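You operate a simulated robot arm through the tools that you are given. There is no shell and no other tool. Be economical: measure what you need, move in short steps, check, and stop when the job is done.

You run a simulated robot arm. Do the job below in one go: nothing can be reset, and whatever is moved stays where it is left.

Task
Fetch the yellow tally and stand it on the inverter top of the unit on the turning stand. Take the blue bottle labelled "OIL" from the rim of the plate and put it on top of the leads box. Switch the blue-handled valve on. Fetch the green pin and stand it on the ledge beside the splitter block. Switch the brake lever of rack one on. Take the green kit pin and put it on top of the caps box. Take the blue sensor on the top of the kit stand and put it away on the top of the wiring bench. Switch the white rocker on. Shut the gate. Do these in any order. Set down upright: yellow tally, blue bottle, green pin, blue sensor. The blue-handled valve goes anticlockwise seen from above, to its stop. The brake lever of rack one goes to its stop.

Only the result counts: the job must be done as asked and must still hold three seconds after the hand-in. Knocking over, shifting, dropping, spilling or breaking anything else fails it. A push-on lid holds only when it is set on centred and level and pressed home; a screw cap is set on level and turned clockwise until tight.

Robot
A 5-joint arm with a fingered hand on a trunk, on a base that drives. Base frame: it is fixed to the floor where the robot stands at the start and does not move with it; the origin is under the middle of the robot, x ahead of it, y to its left, z up; the surface under the hand at the start is at about z = 1000. Lengths are in mm, angles in rad, forces in N, time in s.
With the tool pointing down near the work surface it reaches from about 280 to 560 mm from the robot's upright axis, wherever it stands. Its first joint turns from -2.007 to 2.007 rad. Places, roughly: blue bottle [500, 250, 1000]; blue sensor (4x4x9 cm) [-600, 1300, 900]; blue-handled valve [700, 300, 1100]; brake lever of rack one [600, 1100, 1000]; caps box [-3750, 3500, 1000]; gate [-700, -4400, 1000]; green kit pin (4x4x10 cm) [-400, 1100, 900]; green pin (4x4x9 cm) [400, 900, 900]; inverter top of the unit on the turning stand [200, -4600, 900]; leads box [500, -250, 1000]; ledge beside the splitter block (16x22 cm) [-1500, -1440, 440]; top of the wiring bench [-2600, -4700, 900]; white rocker [-2100, 600, 500]; yellow tally [500, 0, 1000]. The tool tilts only in the upright plane through the base axis and itself; it spins freely about its own axis. Payload 2.9 kg.
Tool frame: the origin (TCP) lies between the finger pads and is the grasp point; the fingertips stand 22 mm ahead of it; z points along the fingers, y is the line along which they close. The gripper opens to 124 mm. The gripper's body begins 60 mm behind the TCP. The gripper is a hand of 3 fingers: y runs from the thumb to the fingers, the wrist lies at [0, 0, -218] in the tool frame, and closing takes about 1.5 s.
Orientation is told as [roll, pitch, yaw] about the base's x, y, z axes, in that order, counted from this pose: with the fingers straight down and closing along the base's y, the tool's x points along the base's -x, its y along +y and its z along -z.

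Tools
- The arm moves only by the tool apply_moves. Its argument "targets" is a list of rows, each an object (a shift or turn left out is 0, a gripper value left out holds the last) with "jaw": the finger opening in mm, from 0 to 124; "dp": the shift along the base's x, y, z in mm, a list of three; "dr": the turn, a rotation vector about the base's x, y, z in rad, a list of three. In form: [{"jaw": jaw, "dp": [tx, ty, tz], "dr": [rx, ry, rz]}, ...]. A call has 1 to 10 rows; each row shifts and turns the commanded pose from where the row before left it. Rows are played at 5 a second. More than 50 mm and 0.15 rad between two rows, or a gripper value outside its range, and nothing of the call is played. A pose out of reach is approached as far as the arm can. The call stops where the force on the tool passes 40 N (or 10 N more than at its start, if that is more) or the arm is blocked; 0.2 s more then pass. The fingers move at their own pace (about 153 mm/s each) and stop on an object; they squeeze with about 29 N. The grip force told is the motor's: it shows also when the fingers shut on nothing. Time passes only in rows, and 0.2 s behind the last, so rows that do not move let the fingers close. The reply holds the time, the measured pose of the TCP, the force on the tool along the base axes, the opening and the grip force, in the units named above and with some noise, with the torque about the TCP (base axes, N m) and any sound that the robot's microphone picked up.
- Cameras (640 x 400 px; columns grow to the right, rows downward): "scene" is now at [15.7, 143, 1793.7]; the picture's right is [-0.03, -1.00, 0.00], its down [-0.78, 0.02, -0.63] and it looks along [0.63, -0.02, -0.78] (base axes); focal length 248 px, centre (320, 200). "wrist" rides on the gripper at [64, -37, -75] in the tool frame; the picture's right is [0.50, 0.87, 0.00], its down [-0.62, 0.36, -0.70] and it looks along [-0.61, 0.35, 0.71] (tool axes); focal length 230 px, centre (320, 200). There is no depth. A picture from a camera that has moved, and an enlarged one, comes with that camera's place and axes in the base frame and with its lens.
- camera(camera): a new picture of that camera. No time passes.
- move_column(by): slides the trunk up (or, below 0, down) by that many mm; the arm and the scene camera ride with it, the base frame stays. It gives what a move gives, with no picture.
- base_move(legs): drives the robot by 1 to 6 legs, each [ahead, left, turn to the left] in mm, mm and rad, along the robot's own axes; the way and the turn of a leg run together, so that a leg with both is an arc; at most 1500 mm and 3.142 rad a leg. The arm and the cameras ride along, it lands a little off, and it stops where it bumps. It gives what a move gives.
- set_grasp(shape): the hand has 3 fingers and takes this shape, open, in about a second: jaw (thumb against the fingers, like two jaws); tri (thumb and two fingers); tip (a fingertip pinch); poke (one finger out to press); point (the index stretched); flat (the hand flat); cup (the hand cupped); fist (a fist). The gripper value then closes the fingers along that shape, each until it touches; the sizes above hold for jaw. It gives what a move gives, with no picture.
- pan_tilt(pan, tilt): turns the head with the scene camera to pan (to the left, within 2.705 rad either way) and tilt (down, from -0.506 to 1.204), counted from straight ahead of the robot. It gives what a move gives.
- zoom(camera, box): a new picture of the part [left, top, right, bottom] of that camera's present view, enlarged. No time passes.
- sign_off(): hands the job in; it is judged then, once.

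Go step by step. Nothing tells you exact positions but the pictures and the camera data: compare them with the known pose of the tool, close in by small moves and look again before you grip or let go. The budget is 207 turns and 180 pictures, counting those below and the enlarged ones. Unless the task says otherwise, let go and move clear before handing in.

The tools are called after "Emit:" as a command line: name --argument value ..., lists and objects as JSON in quotes. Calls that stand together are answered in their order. apply_moves: Moves the arm, as the interface text tells. Its arguments: {"type":"object","properties":{"targets":{"type":"array"}},"required":["targets"]} The other tools are called the same way: move_column (by) slides the trunk up or down; set_grasp (shape) gives the hand a shape; base_move (legs) drives the base; pan_tilt (pan, tilt) turns the head that bears the scene camera; camera (camera) takes a picture; zoom (camera, box) takes an enlarged picture of a part of a camera's view; sign_off () hands the job in.

At the start:

```text
time_s: 0.0
position: [362.0, -77.7, 1354.0]
tool_rot: [-0.001, 0.0, 0.001]
force: [-0.1, 0.3, 0.2]
torque: [0.05, 0.0, 0.03]
grip_width: 123.7
grip_force: 0.1
shape: jaw
trunk travel left (down, up): [-900.0, 90.0]
robot x, y, heading: [2.2, 0.1, 0.0]
head pan, tilt: [-0.028, 0.894]
```

scene: 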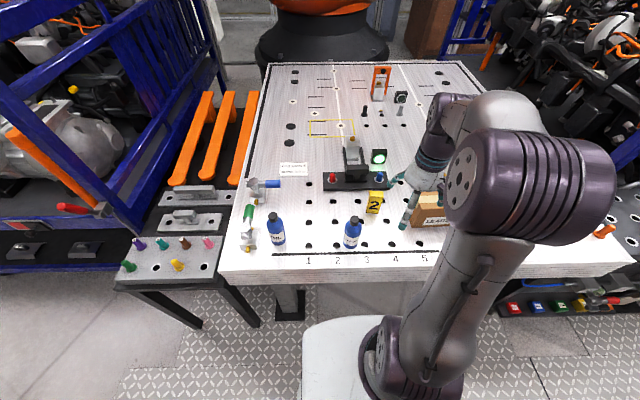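
wrist: 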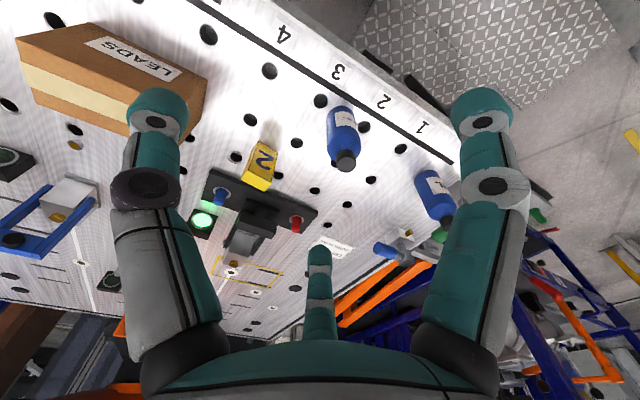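

I see the work table with two blue bottles, a yellow tally "2", the leads box and a blue-handled valve at left. I'll zoom in for details before moving.

Emit:
zoom --camera "scene" --box '[220, 150, 480, 290]'

Emit:
zoom --camera "scene" --box '[0, 130, 260, 300]'

```text
2.46 times, centred on (350, 220) of scene
camera zoom: at [15.7, 143.0, 1793.7], right [-0.03, -1.0, 0.0], down [-0.78, 0.02, -0.63], along [0.63, -0.02, -0.78], focal length 611 px, centre (246, 151)
```

zoom: 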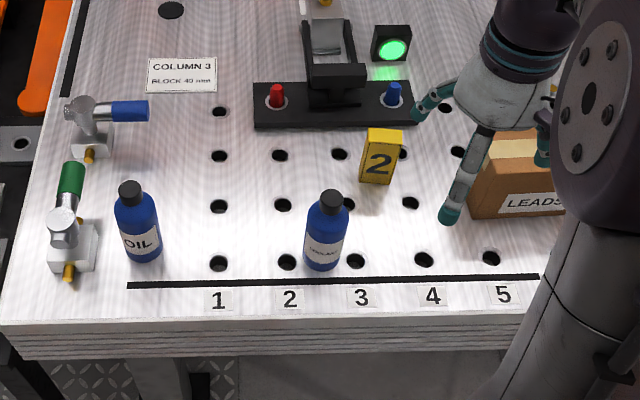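

```text
2.35 times, centred on (130, 215) of scene
camera zoom: at [15.7, 143.0, 1793.7], right [-0.03, -1.0, 0.0], down [-0.78, 0.02, -0.63], along [0.63, -0.02, -0.78], focal length 584 px, centre (767, 165)
```

zoom: 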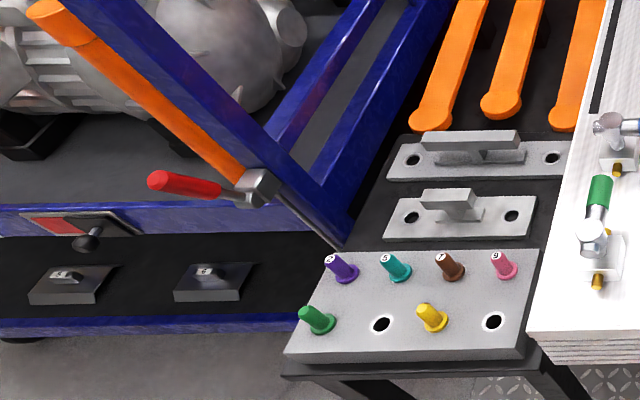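

The OIL bottle stands near (465, 275), about 160 tall. I'll shift the base left so the bottle is comfortably in reach.

Emit:
base_move --legs '[[0, 180, 0]]'

Emit:
apply_moves --targets '[{"dp": [26, 43, -20]}, {"dp": [26, 43, -20]}, {"dp": [26, 43, -20]}, {"dp": [25, 43, -20]}]'

Emit:
camera --camera "wrist"

Emit:
camera --camera "scene"

```text
time_s: 1.5
position: [363.3, 94.9, 1353.4]
tool_rot: [0.001, 0.0, 0.004]
force: [0.7, -0.1, -0.3]
torque: [0.01, 0.0, -0.02]
grip_width: 123.6
grip_force: 0.1
shape: jaw
trunk travel left (down, up): [-900.0, 90.0]
robot x, y, heading: [-3.9, 170.1, 0.006]
head pan, tilt: [-0.028, 0.894]
```

```text
refused: row 1 steps farther than a row can; nothing moved
```

```text
175 pictures are left
camera wrist: at [299.5, 56.6, 1429.8], right [-0.5, 0.86, 0.0], down [0.62, 0.36, 0.7], along [0.61, 0.35, -0.71], focal length 230 px, centre (320, 200)
```

wrist: 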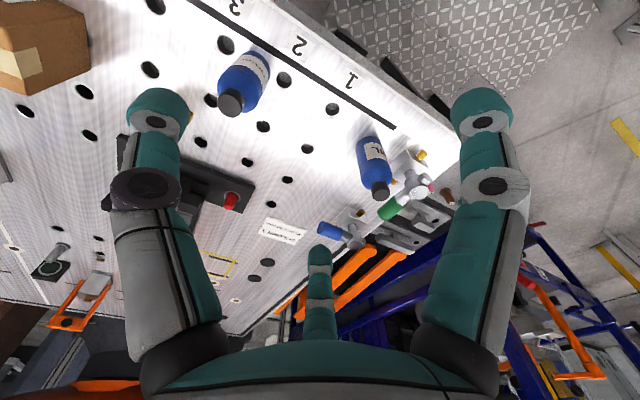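

```text
174 pictures are left
camera scene: at [14.5, 313.2, 1793.9], right [-0.02, -1.0, 0.0], down [-0.78, 0.02, -0.63], along [0.63, -0.01, -0.78], focal length 248 px, centre (320, 200)
```

scene: 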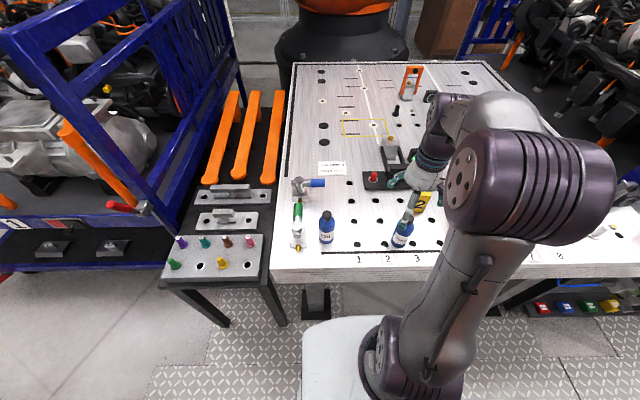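

The two views triangulate the OIL bottle to about (487, 283) with its top near 1137. I move above it.

Emit:
apply_moves --targets '[{"dp": [20, 31, -15]}, {"dp": [20, 31, -15]}, {"dp": [21, 31, -15]}, {"dp": [21, 31, -15]}, {"dp": [21, 31, -15]}, {"dp": [21, 32, -15]}]'

Emit:
camera --camera "wrist"

Emit:
camera --camera "scene"

```text
time_s: 2.9
position: [486.0, 284.7, 1262.9]
tool_rot: [-0.002, -0.002, 0.005]
force: [0.4, -0.6, 0.1]
torque: [0.0, 0.0, 0.04]
grip_width: 123.9
grip_force: 0.1
shape: jaw
trunk travel left (down, up): [-900.0, 90.0]
robot x, y, heading: [0.4, 173.7, 0.002]
head pan, tilt: [-0.028, 0.894]
```

```text
173 pictures are left
camera wrist: at [422.4, 246.6, 1339.0], right [-0.5, 0.86, 0.0], down [0.62, 0.36, 0.7], along [0.61, 0.35, -0.71], focal length 230 px, centre (320, 200)
```

wrist: 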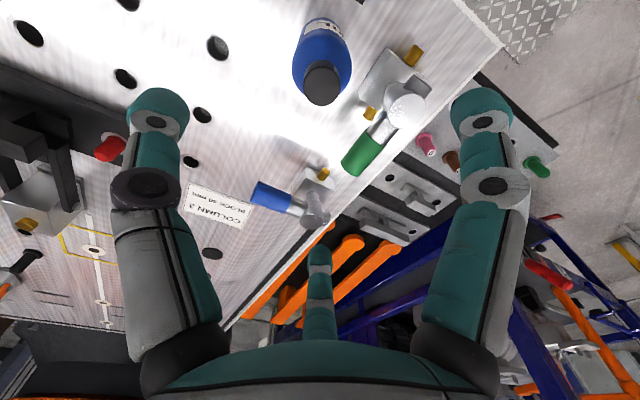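

```text
172 pictures are left
camera scene: at [15.9, 317.4, 1793.6], right [-0.02, -1.0, 0.0], down [-0.78, 0.02, -0.63], along [0.63, -0.02, -0.78], focal length 248 px, centre (320, 200)
```

scene: 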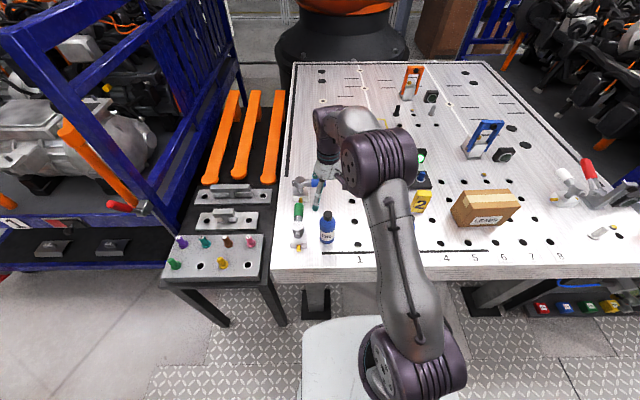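

The cap appears at about (478, 280); I correct slightly, descend around the bottle and close.

Emit:
apply_moves --targets '[{"dp": [-7, -4, -40]}, {"dp": [0, 0, -40]}, {"dp": [0, 0, -40]}, {"dp": [0, 0, -30]}, {"dp": [0, 0, -18]}]'

Emit:
camera --camera "wrist"

```text
time_s: 4.1
position: [480.8, 279.2, 1095.1]
tool_rot: [-0.001, 0.001, 0.005]
force: [-0.8, -0.2, 0.1]
torque: [-0.04, 0.05, -0.01]
grip_width: 124.0
grip_force: 0.1
shape: jaw
trunk travel left (down, up): [-900.0, 90.0]
robot x, y, heading: [2.2, 176.9, 0.002]
head pan, tilt: [-0.028, 0.894]
```

```text
171 pictures are left
camera wrist: at [417.7, 241.3, 1170.7], right [-0.5, 0.86, 0.0], down [0.62, 0.36, 0.7], along [0.61, 0.35, -0.71], focal length 230 px, centre (320, 200)
```

wrist: 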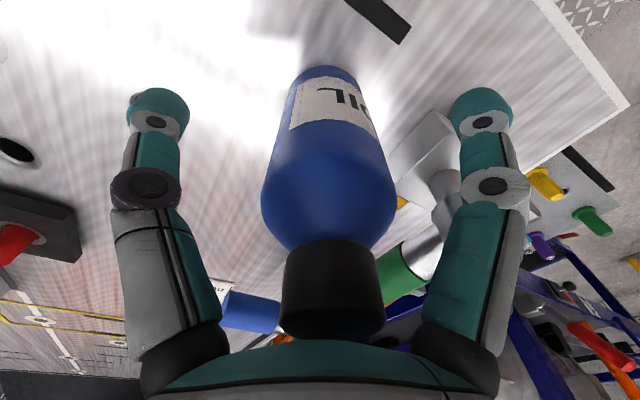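

The bottle stands centred between the fingers. I close the grip and lift.

Emit:
apply_moves --targets '[{"jaw": 20}, {}, {}, {}, {}, {}, {}, {}]'

Emit:
apply_moves --targets '[{"dp": [0, 0, 30]}, {"dp": [0, 0, 40]}, {"dp": [0, 0, 40]}, {"dp": [0, 0, 40]}, {"dp": [-20, -20, 40]}, {"dp": [-30, -30, 20]}]'

Emit:
camera --camera "wrist"

Emit:
camera --camera "scene"

```text
time_s: 5.9
position: [480.7, 278.8, 1095.5]
tool_rot: [0.0, 0.001, 0.007]
force: [-0.2, 0.0, -0.1]
torque: [0.02, -0.03, -0.03]
grip_width: 47.7
grip_force: 29.5
shape: jaw
trunk travel left (down, up): [-900.0, 90.0]
robot x, y, heading: [0.2, 171.3, 0.004]
head pan, tilt: [-0.028, 0.894]
```

```text
time_s: 7.3
position: [427.7, 226.9, 1307.7]
tool_rot: [0.001, 0.0, 0.006]
force: [0.1, 1.0, -2.9]
torque: [0.0, -0.03, -0.03]
grip_width: 47.8
grip_force: 29.0
shape: jaw
trunk travel left (down, up): [-900.0, 90.0]
robot x, y, heading: [-0.2, 171.6, 0.006]
head pan, tilt: [-0.028, 0.894]
```

```text
170 pictures are left
camera wrist: at [364.0, 188.5, 1383.0], right [-0.51, 0.86, 0.0], down [0.61, 0.36, 0.7], along [0.61, 0.35, -0.71], focal length 230 px, centre (320, 200)
```

wrist: 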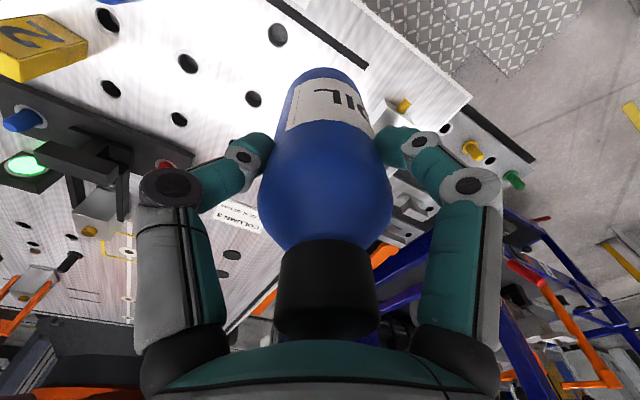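

```text
169 pictures are left
camera scene: at [12.0, 313.5, 1793.9], right [-0.02, -1.0, 0.0], down [-0.78, 0.02, -0.63], along [0.63, -0.01, -0.78], focal length 248 px, centre (320, 200)
```

scene: 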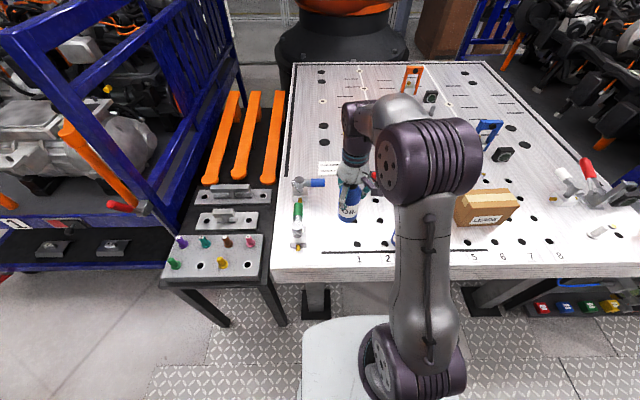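

The bottle is held. Now I look closely at the leads box to locate its top.

Emit:
zoom --camera "scene" --box '[430, 170, 550, 245]'

```text
5.33 times, centred on (490, 208) of scene
camera zoom: at [12.0, 313.5, 1793.9], right [-0.02, -1.0, 0.0], down [-0.78, 0.02, -0.63], along [0.63, -0.01, -0.78], focal length 1324 px, centre (-587, 160)
```

zoom: 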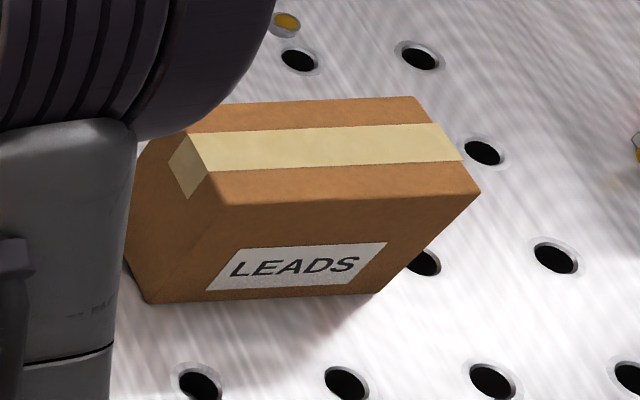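

The leads box top spans x 513–602, y −380…−214 at z≈1115. I drive the base right so the box is straight ahead.

Emit:
base_move --legs '[[0, -460, 0]]'

Emit:
apply_moves --targets '[{"dp": [30, -10, 0]}, {"dp": [30, -10, 0]}, {"dp": [30, -10, 0]}, {"dp": [20, 0, -10]}]'

Emit:
camera --camera "wrist"

Emit:
camera --camera "scene"

```text
time_s: 10.1
position: [432.0, -234.8, 1306.6]
tool_rot: [-0.001, 0.001, 0.004]
force: [-0.6, 0.4, -2.0]
torque: [-0.02, -0.02, 0.03]
grip_width: 47.9
grip_force: 28.8
shape: jaw
trunk travel left (down, up): [-900.0, 90.0]
robot x, y, heading: [2.7, -290.2, 0.0]
head pan, tilt: [-0.028, 0.894]
```

```text
time_s: 11.1
position: [543.7, -265.9, 1296.0]
tool_rot: [0.0, 0.003, 0.004]
force: [0.1, 0.8, -3.3]
torque: [-0.01, -0.01, -0.02]
grip_width: 47.6
grip_force: 28.7
shape: jaw
trunk travel left (down, up): [-900.0, 90.0]
robot x, y, heading: [1.3, -286.9, 0.005]
head pan, tilt: [-0.028, 0.894]
```

```text
167 pictures are left
camera wrist: at [481.2, -304.2, 1372.0], right [-0.5, 0.86, 0.0], down [0.62, 0.36, 0.7], along [0.6, 0.35, -0.71], focal length 230 px, centre (320, 200)
```

wrist: 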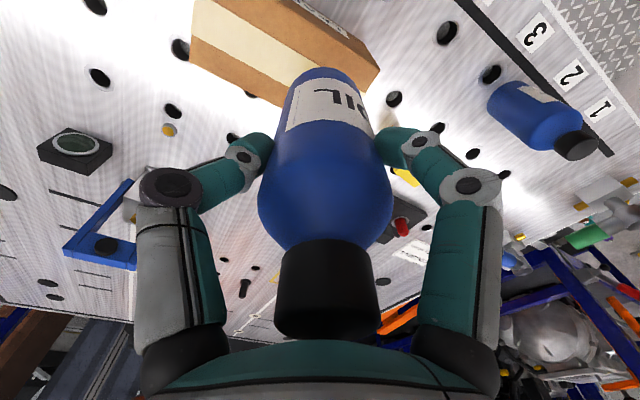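

```text
166 pictures are left
camera scene: at [19.5, -146.7, 1793.7], right [-0.02, -1.0, 0.0], down [-0.78, 0.02, -0.63], along [0.62, -0.02, -0.78], focal length 248 px, centre (320, 200)
```

scene: 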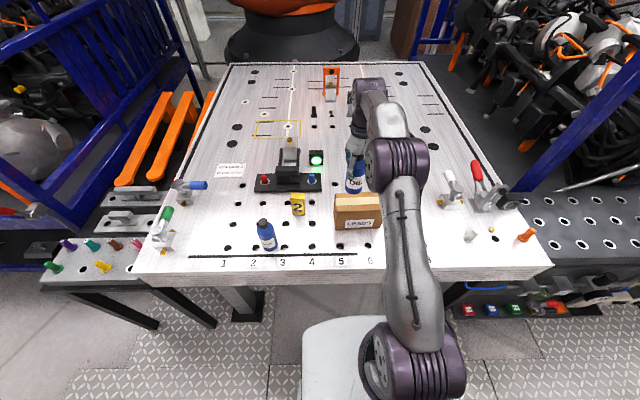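

The wrist view confirms the box corner at (508, −219, 1115). I shift over the box and lower to just above its top.

Emit:
apply_moves --targets '[{"dp": [8, -26, -10]}, {"dp": [0, 0, -35]}, {"dp": [0, 0, -30]}]'

Emit:
camera --camera "wrist"

Emit:
zoom --camera "scene" --box '[280, 130, 440, 240]'

```text
time_s: 11.8
position: [552.7, -290.9, 1222.4]
tool_rot: [0.0, -0.001, 0.003]
force: [0.6, -0.3, -2.8]
torque: [0.01, 0.01, -0.02]
grip_width: 47.7
grip_force: 28.6
shape: jaw
trunk travel left (down, up): [-900.0, 90.0]
robot x, y, heading: [-0.7, -290.2, 0.008]
head pan, tilt: [-0.028, 0.894]
```

```text
165 pictures are left
camera wrist: at [489.5, -328.8, 1297.6], right [-0.5, 0.86, 0.0], down [0.62, 0.36, 0.7], along [0.61, 0.35, -0.71], focal length 230 px, centre (320, 200)
```

wrist: 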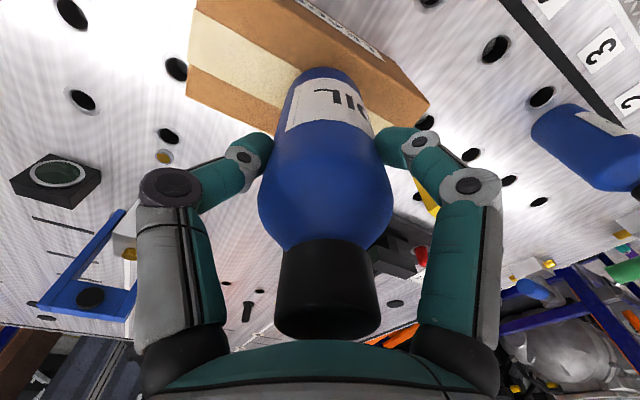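

```text
3.64 times, centred on (360, 185) of scene
camera zoom: at [17.8, -147.0, 1793.7], right [-0.02, -1.0, 0.0], down [-0.78, 0.02, -0.63], along [0.63, -0.02, -0.78], focal length 902 px, centre (174, 254)
```

zoom: 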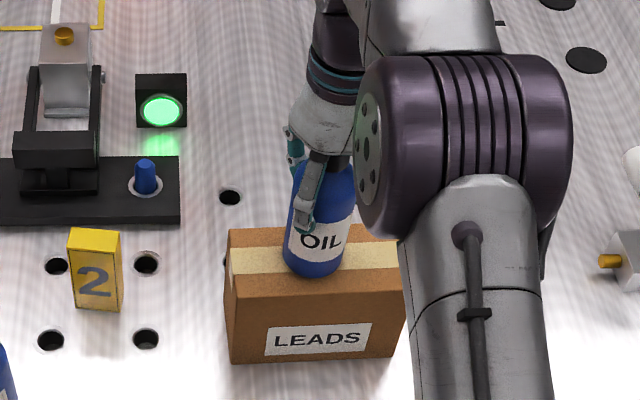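

The bottle is over the tape line of the box. I lower in small steps until contact.

Emit:
apply_moves --targets '[{"dp": [0, 0, -5]}, {"dp": [0, 0, -3]}, {"dp": [0, 0, -2]}, {}]'

```text
time_s: 12.8
position: [550.8, -290.4, 1214.1]
tool_rot: [0.0, -0.003, 0.004]
force: [2.5, 0.7, 16.4]
torque: [-0.07, 0.1, 0.0]
grip_width: 47.9
grip_force: 28.9
shape: jaw
trunk travel left (down, up): [-900.0, 90.0]
robot x, y, heading: [-0.4, -293.7, -0.003]
head pan, tilt: [-0.028, 0.894]
```

Contact is felt (force up about 19 N), so the bottle rests on the box. I release and rise.

Emit:
apply_moves --targets '[{"dp": [0, 0, 1]}, {"jaw": 124}, {}, {}, {}, {}, {"dp": [0, 0, 30]}, {"dp": [0, 0, 40]}, {"dp": [0, 0, 40]}, {"dp": [0, 0, 40]}]'

Emit:
camera --camera "wrist"

Emit:
zoom --camera "scene" --box '[150, 130, 440, 280]'

```text
time_s: 15.1
position: [537.2, -292.6, 1358.3]
tool_rot: [0.0, -0.001, 0.004]
force: [-0.5, -1.4, 0.5]
torque: [0.02, 0.0, -0.01]
grip_width: 123.7
grip_force: 0.1
shape: jaw
out of reach, approached as far as the arm can: row 10
trunk travel left (down, up): [-900.0, 90.0]
robot x, y, heading: [-1.1, -290.7, 0.0]
head pan, tilt: [-0.028, 0.894]
```

```text
163 pictures are left
camera wrist: at [473.9, -329.6, 1433.7], right [-0.5, 0.86, 0.0], down [0.62, 0.36, 0.7], along [0.61, 0.35, -0.71], focal length 230 px, centre (320, 200)
```

wrist: 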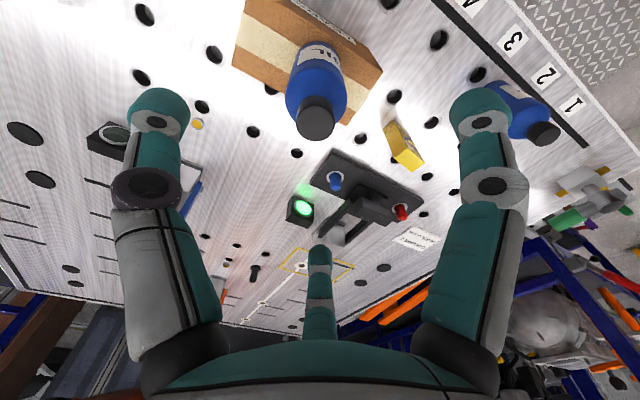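

```text
2.21 times, centred on (295, 205) of scene
camera zoom: at [15.7, -147.2, 1793.7], right [-0.02, -1.0, 0.0], down [-0.78, 0.02, -0.63], along [0.63, -0.02, -0.78], focal length 548 px, centre (375, 189)
```

zoom: 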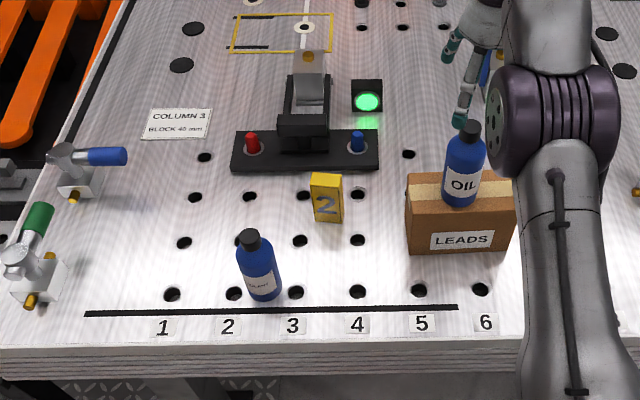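

The bottle stands on the leads box. Next the blue-handled valve: I drive left and a bit ahead, then look at it.

Emit:
base_move --legs '[[0, 510, 0], [90, 0, 0]]'

Emit:
apply_moves --targets '[{"jaw": 20, "dp": [-45, 0, 0]}, {"dp": [-45, 0, 0]}, {}, {}, {}]'

Emit:
camera --camera "wrist"

Emit:
camera --camera "scene"

```text
time_s: 18.8
position: [625.5, 223.9, 1357.4]
tool_rot: [0.0, -0.002, 0.011]
force: [-0.2, -0.7, 0.4]
torque: [-0.02, 0.01, 0.01]
grip_width: 123.7
grip_force: 0.0
shape: jaw
trunk travel left (down, up): [-900.0, 90.0]
robot x, y, heading: [85.3, 222.7, 0.012]
head pan, tilt: [-0.028, 0.894]
```

```text
time_s: 19.9
position: [536.0, 224.8, 1354.7]
tool_rot: [-0.001, 0.0, 0.01]
force: [0.6, 0.5, -0.4]
torque: [0.01, -0.01, 0.03]
grip_width: 20.3
grip_force: 0.1
shape: jaw
trunk travel left (down, up): [-900.0, 90.0]
robot x, y, heading: [87.2, 219.2, 0.011]
head pan, tilt: [-0.028, 0.894]
```

```text
161 pictures are left
camera wrist: at [472.4, 186.4, 1430.1], right [-0.51, 0.86, 0.0], down [0.61, 0.36, 0.7], along [0.6, 0.36, -0.71], focal length 230 px, centre (320, 200)
```

wrist: 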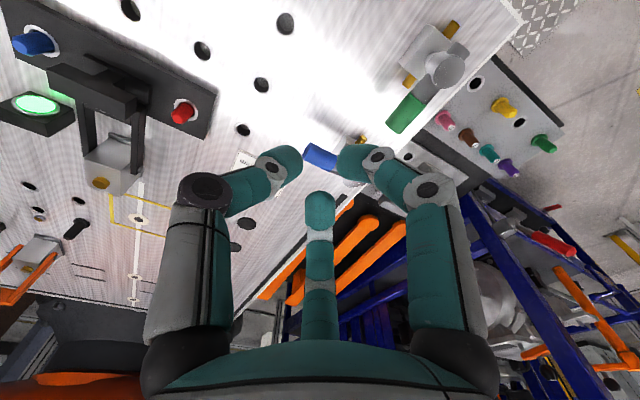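

```text
160 pictures are left
camera scene: at [103.0, 365.1, 1793.7], right [-0.02, -1.0, 0.0], down [-0.78, 0.01, -0.63], along [0.63, -0.01, -0.78], focal length 248 px, centre (320, 200)
```

scene: 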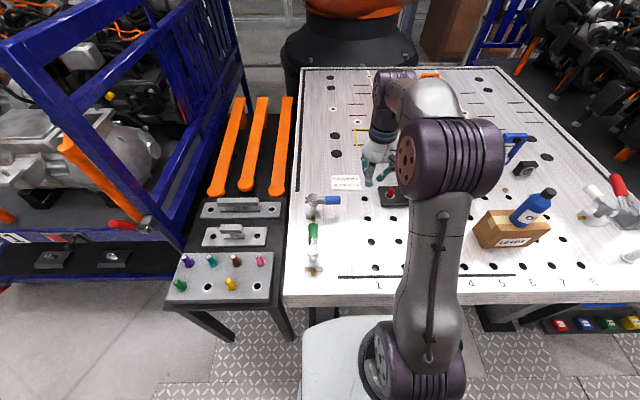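

I zoom on the valve to fix its handle position and height.

Emit:
zoom --camera "scene" --box '[280, 170, 380, 290]'

Emit:
apply_moves --targets '[{"jaw": 0, "dp": [-40, -30, 0]}, {"dp": [0, -40, 0]}, {}]'

Emit:
camera --camera "wrist"

```text
3.33 times, centred on (330, 230) of scene
camera zoom: at [103.0, 365.1, 1793.7], right [-0.02, -1.0, 0.0], down [-0.78, 0.01, -0.63], along [0.63, -0.01, -0.78], focal length 827 px, centre (287, 100)
```

zoom: 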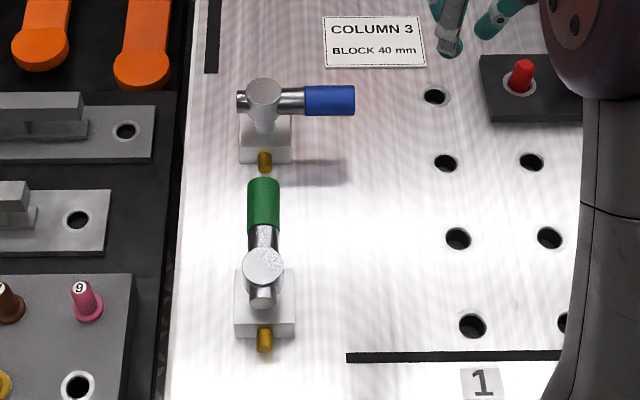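

```text
time_s: 20.8
position: [496.3, 154.1, 1357.1]
tool_rot: [0.001, 0.0, 0.01]
force: [0.2, 0.7, -0.1]
torque: [-0.02, -0.02, -0.03]
grip_width: 0.1
grip_force: 28.8
shape: jaw
trunk travel left (down, up): [-900.0, 90.0]
robot x, y, heading: [91.3, 223.8, 0.007]
head pan, tilt: [-0.028, 0.894]
```

```text
158 pictures are left
camera wrist: at [433.6, 115.3, 1432.4], right [-0.51, 0.86, 0.0], down [0.61, 0.36, 0.7], along [0.6, 0.36, -0.71], focal length 230 px, centre (320, 200)
```

wrist: 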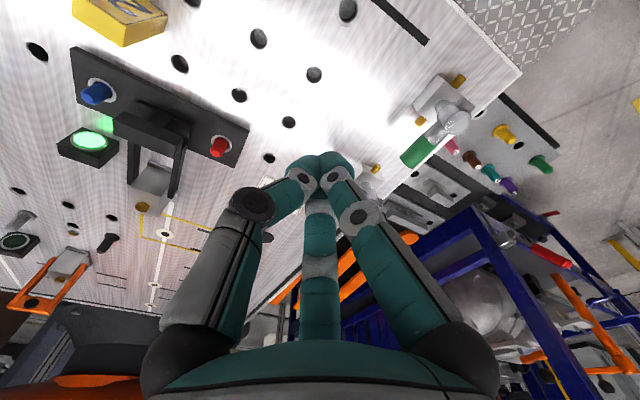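

Pivot ≈ (692, 382), blue grip from y≈335 to 280 at z≈1068. The handle must swing from −y to +x, so I'll push it with closed, forward-tilted fingers; first a bit closer.

Emit:
base_move --legs '[[60, 0, 0]]'

Emit:
apply_moves --targets '[{"dp": [10, 30, -34], "dr": [0.02, -0.11, 0]}, {"dp": [10, 30, -34], "dr": [0.02, -0.11, 0]}, {"dp": [10, 30, -34], "dr": [0.02, -0.11, 0]}, {"dp": [10, 30, -34], "dr": [0.02, -0.11, 0]}, {"dp": [10, 26, -34]}]'

Emit:
camera --camera "wrist"

Emit:
camera --camera "scene"

```text
time_s: 21.7
position: [553.1, 153.2, 1357.9]
tool_rot: [0.0, -0.003, 0.011]
force: [0.9, -0.3, -0.6]
torque: [-0.01, -0.01, -0.03]
grip_width: 0.1
grip_force: 29.0
shape: jaw
trunk travel left (down, up): [-900.0, 90.0]
robot x, y, heading: [146.8, 221.5, 0.01]
head pan, tilt: [-0.028, 0.894]
```

```text
time_s: 22.9
position: [610.4, 314.0, 1189.4]
tool_rot: [0.098, -0.436, -0.006]
force: [0.2, -0.1, 0.0]
torque: [0.0, -0.01, 0.0]
grip_width: 0.0
grip_force: 29.4
shape: jaw
out of reach, approached as far as the arm can: row 1, 2, 3, 5
trunk travel left (down, up): [-900.0, 90.0]
robot x, y, heading: [150.9, 221.4, 0.014]
head pan, tilt: [-0.028, 0.894]
```

```text
157 pictures are left
camera wrist: at [522.1, 269.6, 1228.1], right [-0.48, 0.87, -0.13], down [0.25, 0.28, 0.93], along [0.84, 0.41, -0.36], focal length 230 px, centre (320, 200)
```

wrist: 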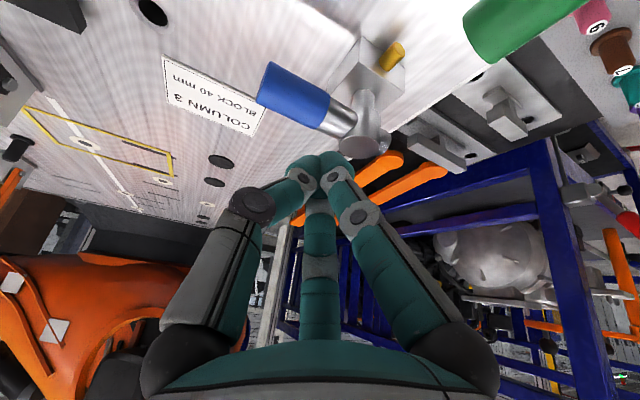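

```text
156 pictures are left
camera scene: at [165.2, 366.6, 1793.7], right [-0.02, -1.0, 0.0], down [-0.78, 0.01, -0.62], along [0.62, -0.01, -0.78], focal length 248 px, centre (320, 200)
```

scene: 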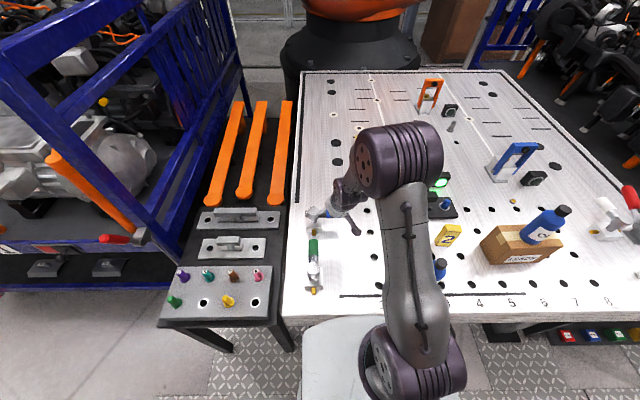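

The handle tip is near (680, 288, 1068). I lower the closed fingers in front of the handle.

Emit:
apply_moves --targets '[{"dp": [0, -21, -30]}, {"dp": [0, 0, -40]}, {"dp": [5, 0, -30]}, {"dp": [5, 0, -18]}]'

Emit:
camera --camera "wrist"

Emit:
zoom --camera "scene" --box '[270, 130, 470, 290]'

```text
time_s: 23.9
position: [617.8, 292.7, 1068.9]
tool_rot: [0.077, -0.442, -0.008]
force: [-0.1, 0.2, -0.7]
torque: [0.0, -0.01, 0.01]
grip_width: 0.3
grip_force: 29.2
shape: jaw
trunk travel left (down, up): [-900.0, 90.0]
robot x, y, heading: [146.2, 222.4, 0.011]
head pan, tilt: [-0.028, 0.894]
```

```text
155 pictures are left
camera wrist: at [529.3, 250.1, 1107.6], right [-0.47, 0.87, -0.15], down [0.25, 0.3, 0.92], along [0.84, 0.4, -0.36], focal length 230 px, centre (320, 200)
```

wrist: 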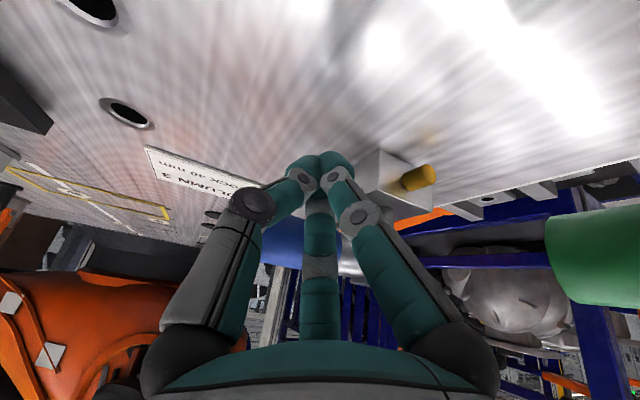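

```text
2.50 times, centred on (370, 210) of scene
camera zoom: at [163.4, 365.6, 1793.8], right [-0.02, -1.0, 0.0], down [-0.78, 0.01, -0.63], along [0.63, -0.01, -0.78], focal length 620 px, centre (195, 175)
```

zoom: 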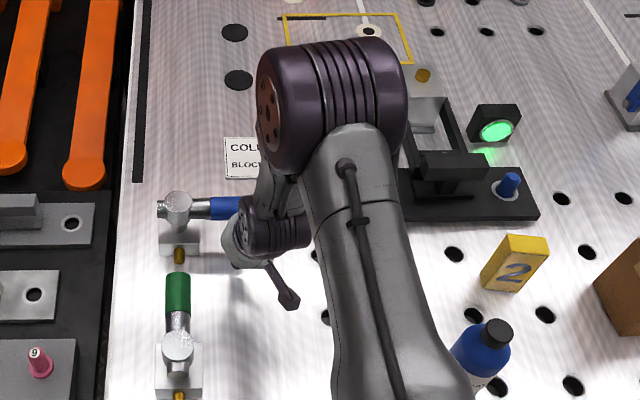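

The fingers are just in front of the grip. I push it along its arc, first part.

Emit:
apply_moves --targets '[{"dp": [15, 0, 8]}, {"dp": [15, 1, 0]}, {"dp": [24, -7, 0]}, {"dp": [25, -1, 0]}, {"dp": [25, 5, 0]}, {}]'

Emit:
zoom --camera "scene" --box '[270, 130, 470, 290]'

```text
time_s: 25.3
position: [717.6, 303.1, 1076.5]
tool_rot: [0.069, -0.442, -0.01]
force: [0.6, -1.2, 0.5]
torque: [0.0, -0.03, 0.0]
grip_width: 0.0
grip_force: 29.3
shape: jaw
out of reach, approached as far as the arm can: row 3, 4
trunk travel left (down, up): [-900.0, 90.0]
robot x, y, heading: [146.0, 221.2, 0.009]
head pan, tilt: [-0.028, 0.894]
```

```text
2.50 times, centred on (370, 210) of scene
camera zoom: at [162.0, 365.6, 1793.8], right [-0.02, -1.0, 0.0], down [-0.78, 0.01, -0.63], along [0.63, -0.01, -0.78], focal length 620 px, centre (195, 175)
```

zoom: 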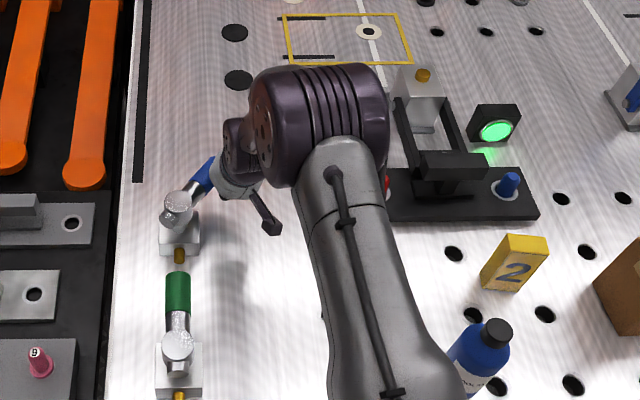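

The handle has turned about half way. I continue along the arc.

Emit:
apply_moves --targets '[{"dp": [22, 8, 0], "dr": [0, 0, 0.015]}, {"dp": [19, 15, 0], "dr": [0, 0, 0.02]}, {"dp": [13, 20, 0], "dr": [0, 0, 0.02]}, {"dp": [4, 11, 0]}, {}]'

Emit:
zoom --camera "scene" --box '[270, 130, 470, 290]'

```text
time_s: 26.5
position: [776.2, 352.0, 1078.3]
tool_rot: [0.086, -0.439, 0.039]
force: [-7.6, -30.2, -3.8]
torque: [-0.03, -0.05, 0.53]
grip_width: 0.0
grip_force: 29.1
shape: jaw
out of reach, approached as far as the arm can: row 1
trunk travel left (down, up): [-900.0, 90.0]
robot x, y, heading: [146.6, 223.8, 0.01]
head pan, tilt: [-0.028, 0.894]
```

```text
2.50 times, centred on (370, 210) of scene
camera zoom: at [160.4, 355.0, 1794.5], right [-0.02, -1.0, -0.01], down [-0.78, 0.02, -0.63], along [0.63, -0.01, -0.78], focal length 620 px, centre (195, 175)
```

zoom: 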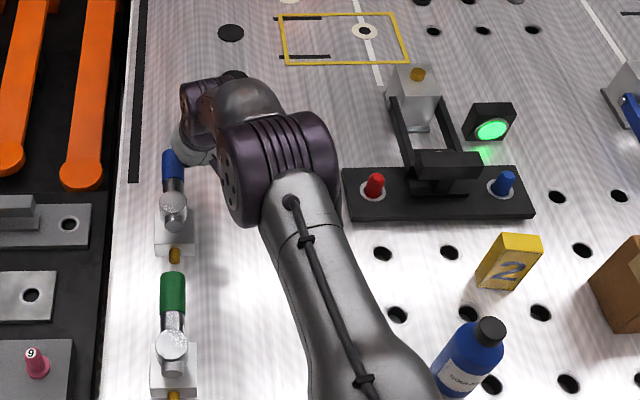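

The handle points straight ahead and pushes back with 30 N: it's at its stop. I back off and rise.

Emit:
apply_moves --targets '[{"dp": [0, -25, 0]}, {"dp": [-10, -25, 30]}, {"dp": [-10, 0, 40]}, {"dp": [-30, 0, 30], "dr": [-0.02, 0.11, 0]}, {"dp": [-30, 0, 30], "dr": [-0.02, 0.11, 0]}, {"dp": [-30, 0, 30], "dr": [-0.02, 0.11, 0]}, {"dp": [-30, 0, 30], "dr": [-0.02, 0.11, -0.05]}]'

Emit:
zoom --camera "scene" --box '[270, 130, 470, 290]'

```text
time_s: 28.1
position: [629.2, 331.5, 1266.6]
tool_rot: [-0.001, 0.0, 0.012]
force: [-0.7, -0.3, -0.2]
torque: [0.01, 0.01, -0.02]
grip_width: 0.0
grip_force: 29.2
shape: jaw
out of reach, approached as far as the arm can: row 1, 2, 3, 4
trunk travel left (down, up): [-900.0, 90.0]
robot x, y, heading: [148.9, 222.5, 0.012]
head pan, tilt: [-0.028, 0.894]
```

```text
2.50 times, centred on (370, 210) of scene
camera zoom: at [160.8, 365.4, 1793.8], right [-0.02, -1.0, 0.0], down [-0.78, 0.01, -0.63], along [0.63, -0.01, -0.78], focal length 620 px, centre (195, 175)
```

zoom: 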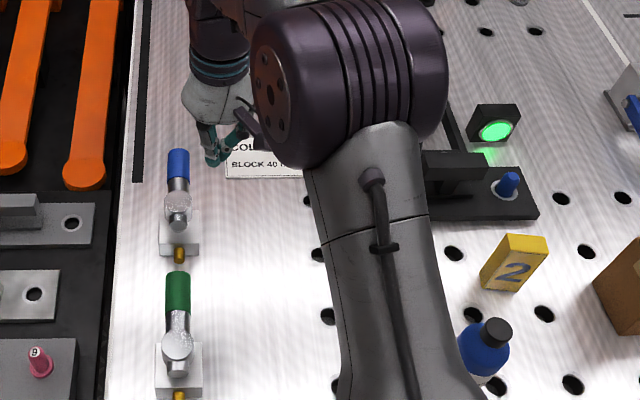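

The valve is on. Now to rack one's brake lever: retract the arm, back off and drive left.

Emit:
apply_moves --targets '[{"dp": [-45, -20, 20]}, {"dp": [-45, -20, 20]}, {"dp": [-20, -20, 20]}]'

Emit:
base_move --legs '[[-150, 0, 0], [0, 700, 0]]'

Emit:
camera --camera "scene"

Emit:
camera --camera "wrist"

```text
refused: row 1 steps farther than a row can; nothing moved
```

```text
time_s: 32.9
position: [468.1, 1025.7, 1265.4]
tool_rot: [-0.001, 0.0, 0.025]
force: [-0.5, 0.7, -0.4]
torque: [-0.02, 0.0, 0.01]
grip_width: 0.2
grip_force: 29.2
shape: jaw
trunk travel left (down, up): [-900.0, 90.0]
robot x, y, heading: [-14.4, 906.5, 0.029]
head pan, tilt: [-0.028, 0.894]
```

```text
150 pictures are left
camera scene: at [-0.9, 1051.4, 1793.8], right [0.0, -1.0, 0.0], down [-0.78, 0.0, -0.63], along [0.63, 0.0, -0.78], focal length 248 px, centre (320, 200)
```

scene: 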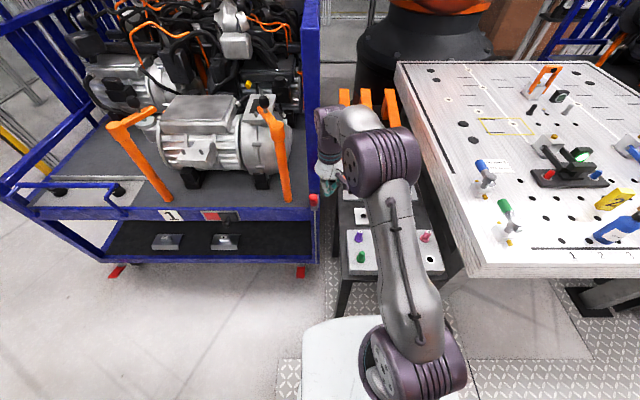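

```text
149 pictures are left
camera wrist: at [405.4, 986.4, 1342.1], right [-0.52, 0.85, 0.0], down [0.61, 0.37, 0.7], along [0.6, 0.37, -0.71], focal length 230 px, centre (320, 200)
```

wrist: 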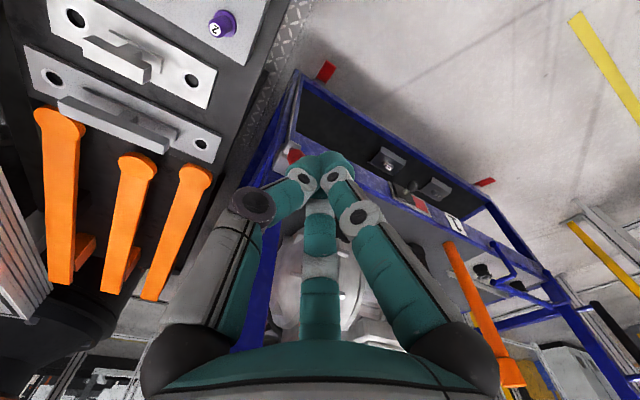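

I zoom on the rack front to see the brake lever and its indicator.

Emit:
zoom --camera "scene" --box '[130, 150, 350, 290]'

Emit:
zoom --camera "wrist" --box '[220, 40, 480, 250]'

```text
2.86 times, centred on (240, 220) of scene
camera zoom: at [-0.9, 1051.4, 1793.8], right [0.0, -1.0, 0.0], down [-0.78, 0.0, -0.63], along [0.63, 0.0, -0.78], focal length 709 px, centre (549, 143)
```

zoom: 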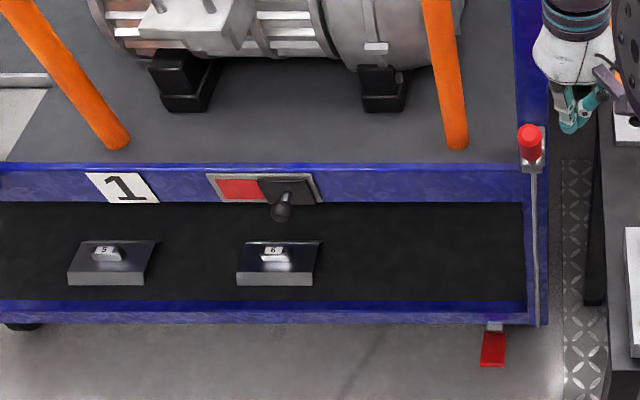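

```text
1.90 times, centred on (350, 145) of wrist
camera zoom: at [405.4, 986.4, 1342.1], right [-0.52, 0.85, 0.0], down [0.61, 0.37, 0.7], along [0.6, 0.37, -0.71], focal length 438 px, centre (263, 305)
```

zoom: 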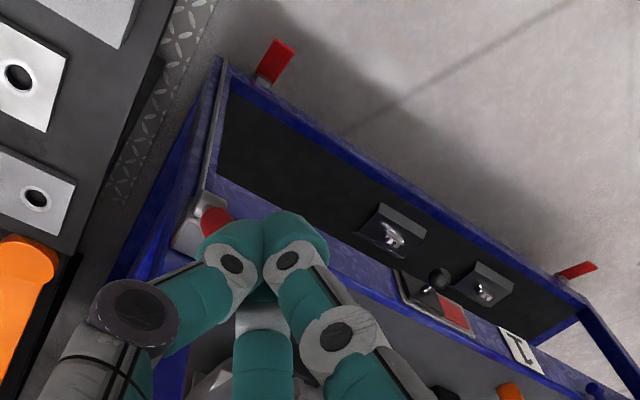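

The brake lever is the red handle on the right front post (≈ from (700,1075,912) to (590,1080,1071)). I zoom for any markings.

Emit:
zoom --camera "scene" --box '[285, 180, 345, 290]'

Emit:
zoom --camera "scene" --box '[150, 195, 250, 250]'

```text
3.64 times, centred on (315, 235) of scene
camera zoom: at [-0.9, 1051.4, 1793.8], right [0.0, -1.0, 0.0], down [-0.78, 0.0, -0.63], along [0.63, 0.0, -0.78], focal length 902 px, centre (338, 73)
```

zoom: 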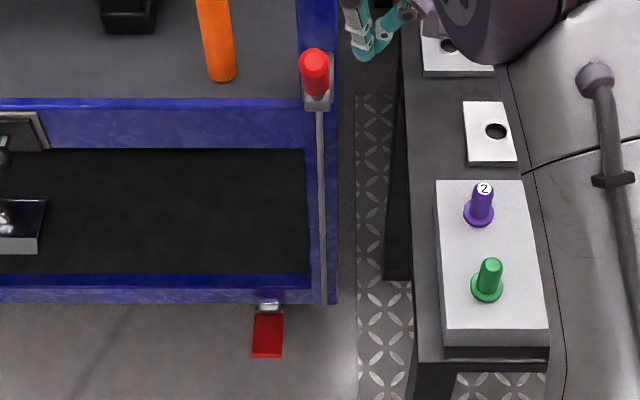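

```text
6.40 times, centred on (200, 222) of scene
camera zoom: at [-0.9, 1051.4, 1793.8], right [0.0, -1.0, 0.0], down [-0.78, 0.0, -0.63], along [0.63, 0.0, -0.78], focal length 1588 px, centre (1088, 56)
```

zoom: 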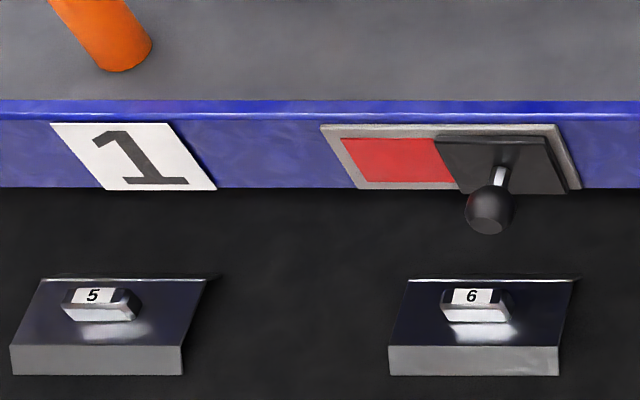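

I'll test by pressing the lever down towards the robot. First I retract the arm and drive to the rack's clear front, left of the pin table.

Emit:
apply_moves --targets '[{"dp": [-40, -25, 0], "dr": [0, 0, -0.14]}, {"dp": [-40, -25, 0], "dr": [0, 0, -0.14]}, {"dp": [-20, -30, 0], "dr": [0, 0, -0.14]}, {"dp": [0, -40, 0], "dr": [0, 0, -0.14]}, {"dp": [0, -40, 0], "dr": [0, 0, -0.14]}, {"dp": [0, -40, 0], "dr": [0, 0, -0.14]}, {"dr": [0, 0, -0.14]}, {"dr": [0, 0, -0.14]}, {"dr": [0, 0, -0.14]}, {"dr": [0, 0, -0.14]}]'

Emit:
base_move --legs '[[0, 330, -0.029], [150, 0, 0]]'

Emit:
camera --camera "scene"

Emit:
camera --camera "wrist"

```text
time_s: 35.1
position: [368.3, 825.4, 1266.1]
tool_rot: [0.0, -0.001, -1.377]
force: [0.1, 0.2, -0.1]
torque: [-0.02, 0.02, 0.01]
grip_width: 0.2
grip_force: 29.2
shape: jaw
trunk travel left (down, up): [-900.0, 90.0]
robot x, y, heading: [-11.7, 908.9, 0.024]
head pan, tilt: [-0.028, 0.894]
```

```text
time_s: 38.2
position: [506.8, 1141.7, 1267.2]
tool_rot: [0.004, 0.001, -1.405]
force: [-0.8, 0.1, 0.0]
torque: [0.0, -0.02, 0.01]
grip_width: 0.0
grip_force: 29.2
shape: jaw
trunk travel left (down, up): [-900.0, 90.0]
robot x, y, heading: [125.3, 1239.3, -0.005]
head pan, tilt: [-0.028, 0.894]
```

```text
144 pictures are left
camera scene: at [144.0, 1379.0, 1793.8], right [-0.03, -1.0, 0.0], down [-0.78, 0.03, -0.63], along [0.63, -0.02, -0.78], focal length 248 px, centre (320, 200)
```

scene: 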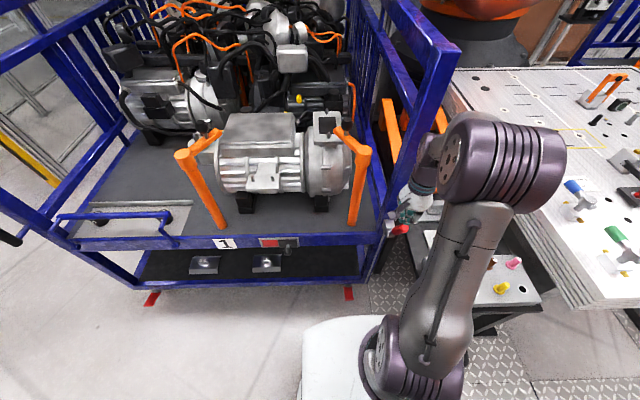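

```text
143 pictures are left
camera wrist: at [460.1, 1197.9, 1342.0], right [0.77, 0.64, 0.0], down [0.45, -0.55, 0.7], along [0.45, -0.54, -0.71], focal length 230 px, centre (320, 200)
```

wrist: 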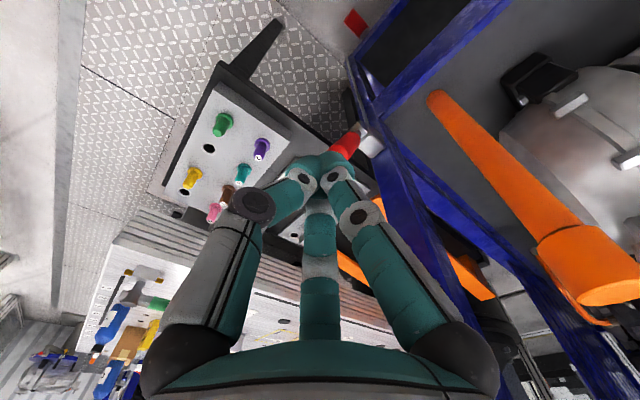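

Now I zoom to triangulate the red lever from both cameras.

Emit:
zoom --camera "scene" --box '[340, 170, 460, 260]'

Emit:
zoom --camera "wrist" --box '[280, 90, 440, 190]'

```text
4.44 times, centred on (400, 215) of scene
camera zoom: at [144.0, 1379.0, 1793.8], right [-0.03, -1.0, 0.0], down [-0.78, 0.03, -0.63], along [0.63, -0.02, -0.78], focal length 1103 px, centre (-36, 133)
```

zoom: 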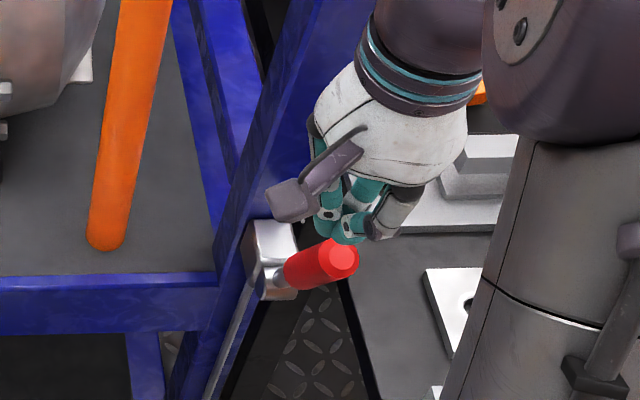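

```text
4.00 times, centred on (360, 140) of wrist
camera zoom: at [460.1, 1197.9, 1342.0], right [0.77, 0.64, 0.0], down [0.45, -0.55, 0.7], along [0.45, -0.54, -0.71], focal length 920 px, centre (160, 440)
```

zoom: 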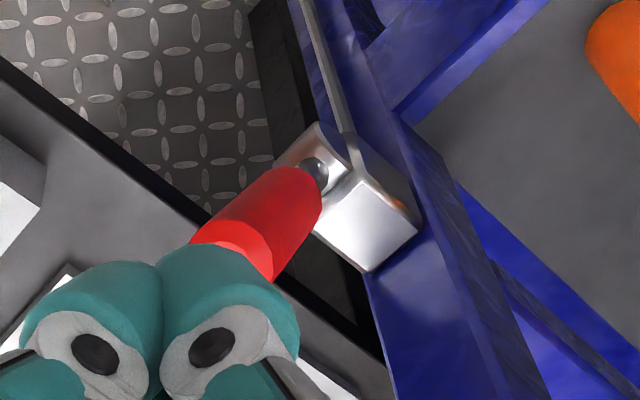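

Lever tip ≈ (576, 1090, 1097), its pivot around (660, 1086, 945). I bring the closed fingers down just behind (far side of) the tip.

Emit:
apply_moves --targets '[{"dp": [30, -14, -15]}, {"dp": [30, -14, -15]}, {"dp": [30, -14, -17]}, {"dp": [30, -14, -20]}, {"dp": [0, 0, -30]}, {"dp": [0, 0, -30]}]'

Emit:
zoom --camera "scene" --box '[340, 170, 460, 260]'

Emit:
camera --camera "wrist"

```text
time_s: 39.6
position: [627.1, 1082.5, 1138.6]
tool_rot: [0.0, 0.0, -1.406]
force: [0.4, -0.1, 0.2]
torque: [-0.03, 0.0, 0.0]
grip_width: 0.0
grip_force: 29.3
shape: jaw
trunk travel left (down, up): [-900.0, 90.0]
robot x, y, heading: [129.4, 1235.3, -0.006]
head pan, tilt: [-0.028, 0.894]
```

```text
4.44 times, centred on (400, 215) of scene
camera zoom: at [147.6, 1379.0, 1793.8], right [-0.03, -1.0, 0.0], down [-0.78, 0.03, -0.63], along [0.63, -0.02, -0.78], focal length 1103 px, centre (-36, 133)
```

zoom: 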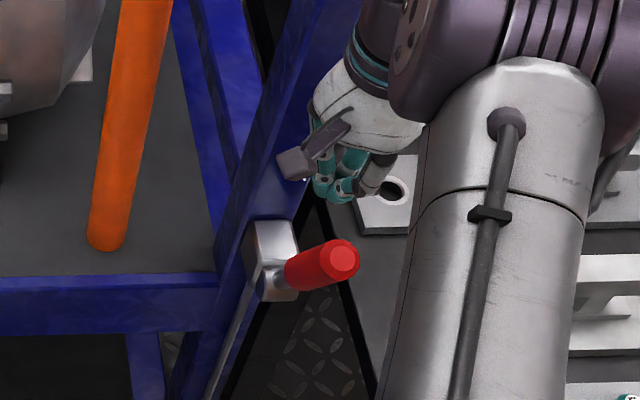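

```text
139 pictures are left
camera wrist: at [580.8, 1139.0, 1213.2], right [0.77, 0.64, 0.0], down [0.45, -0.55, 0.7], along [0.45, -0.54, -0.71], focal length 230 px, centre (320, 200)
```

wrist: 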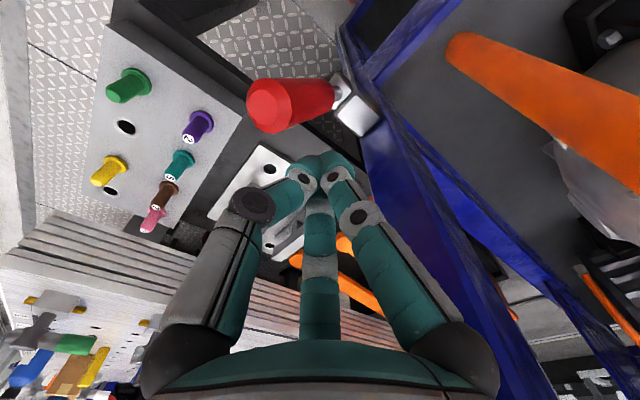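

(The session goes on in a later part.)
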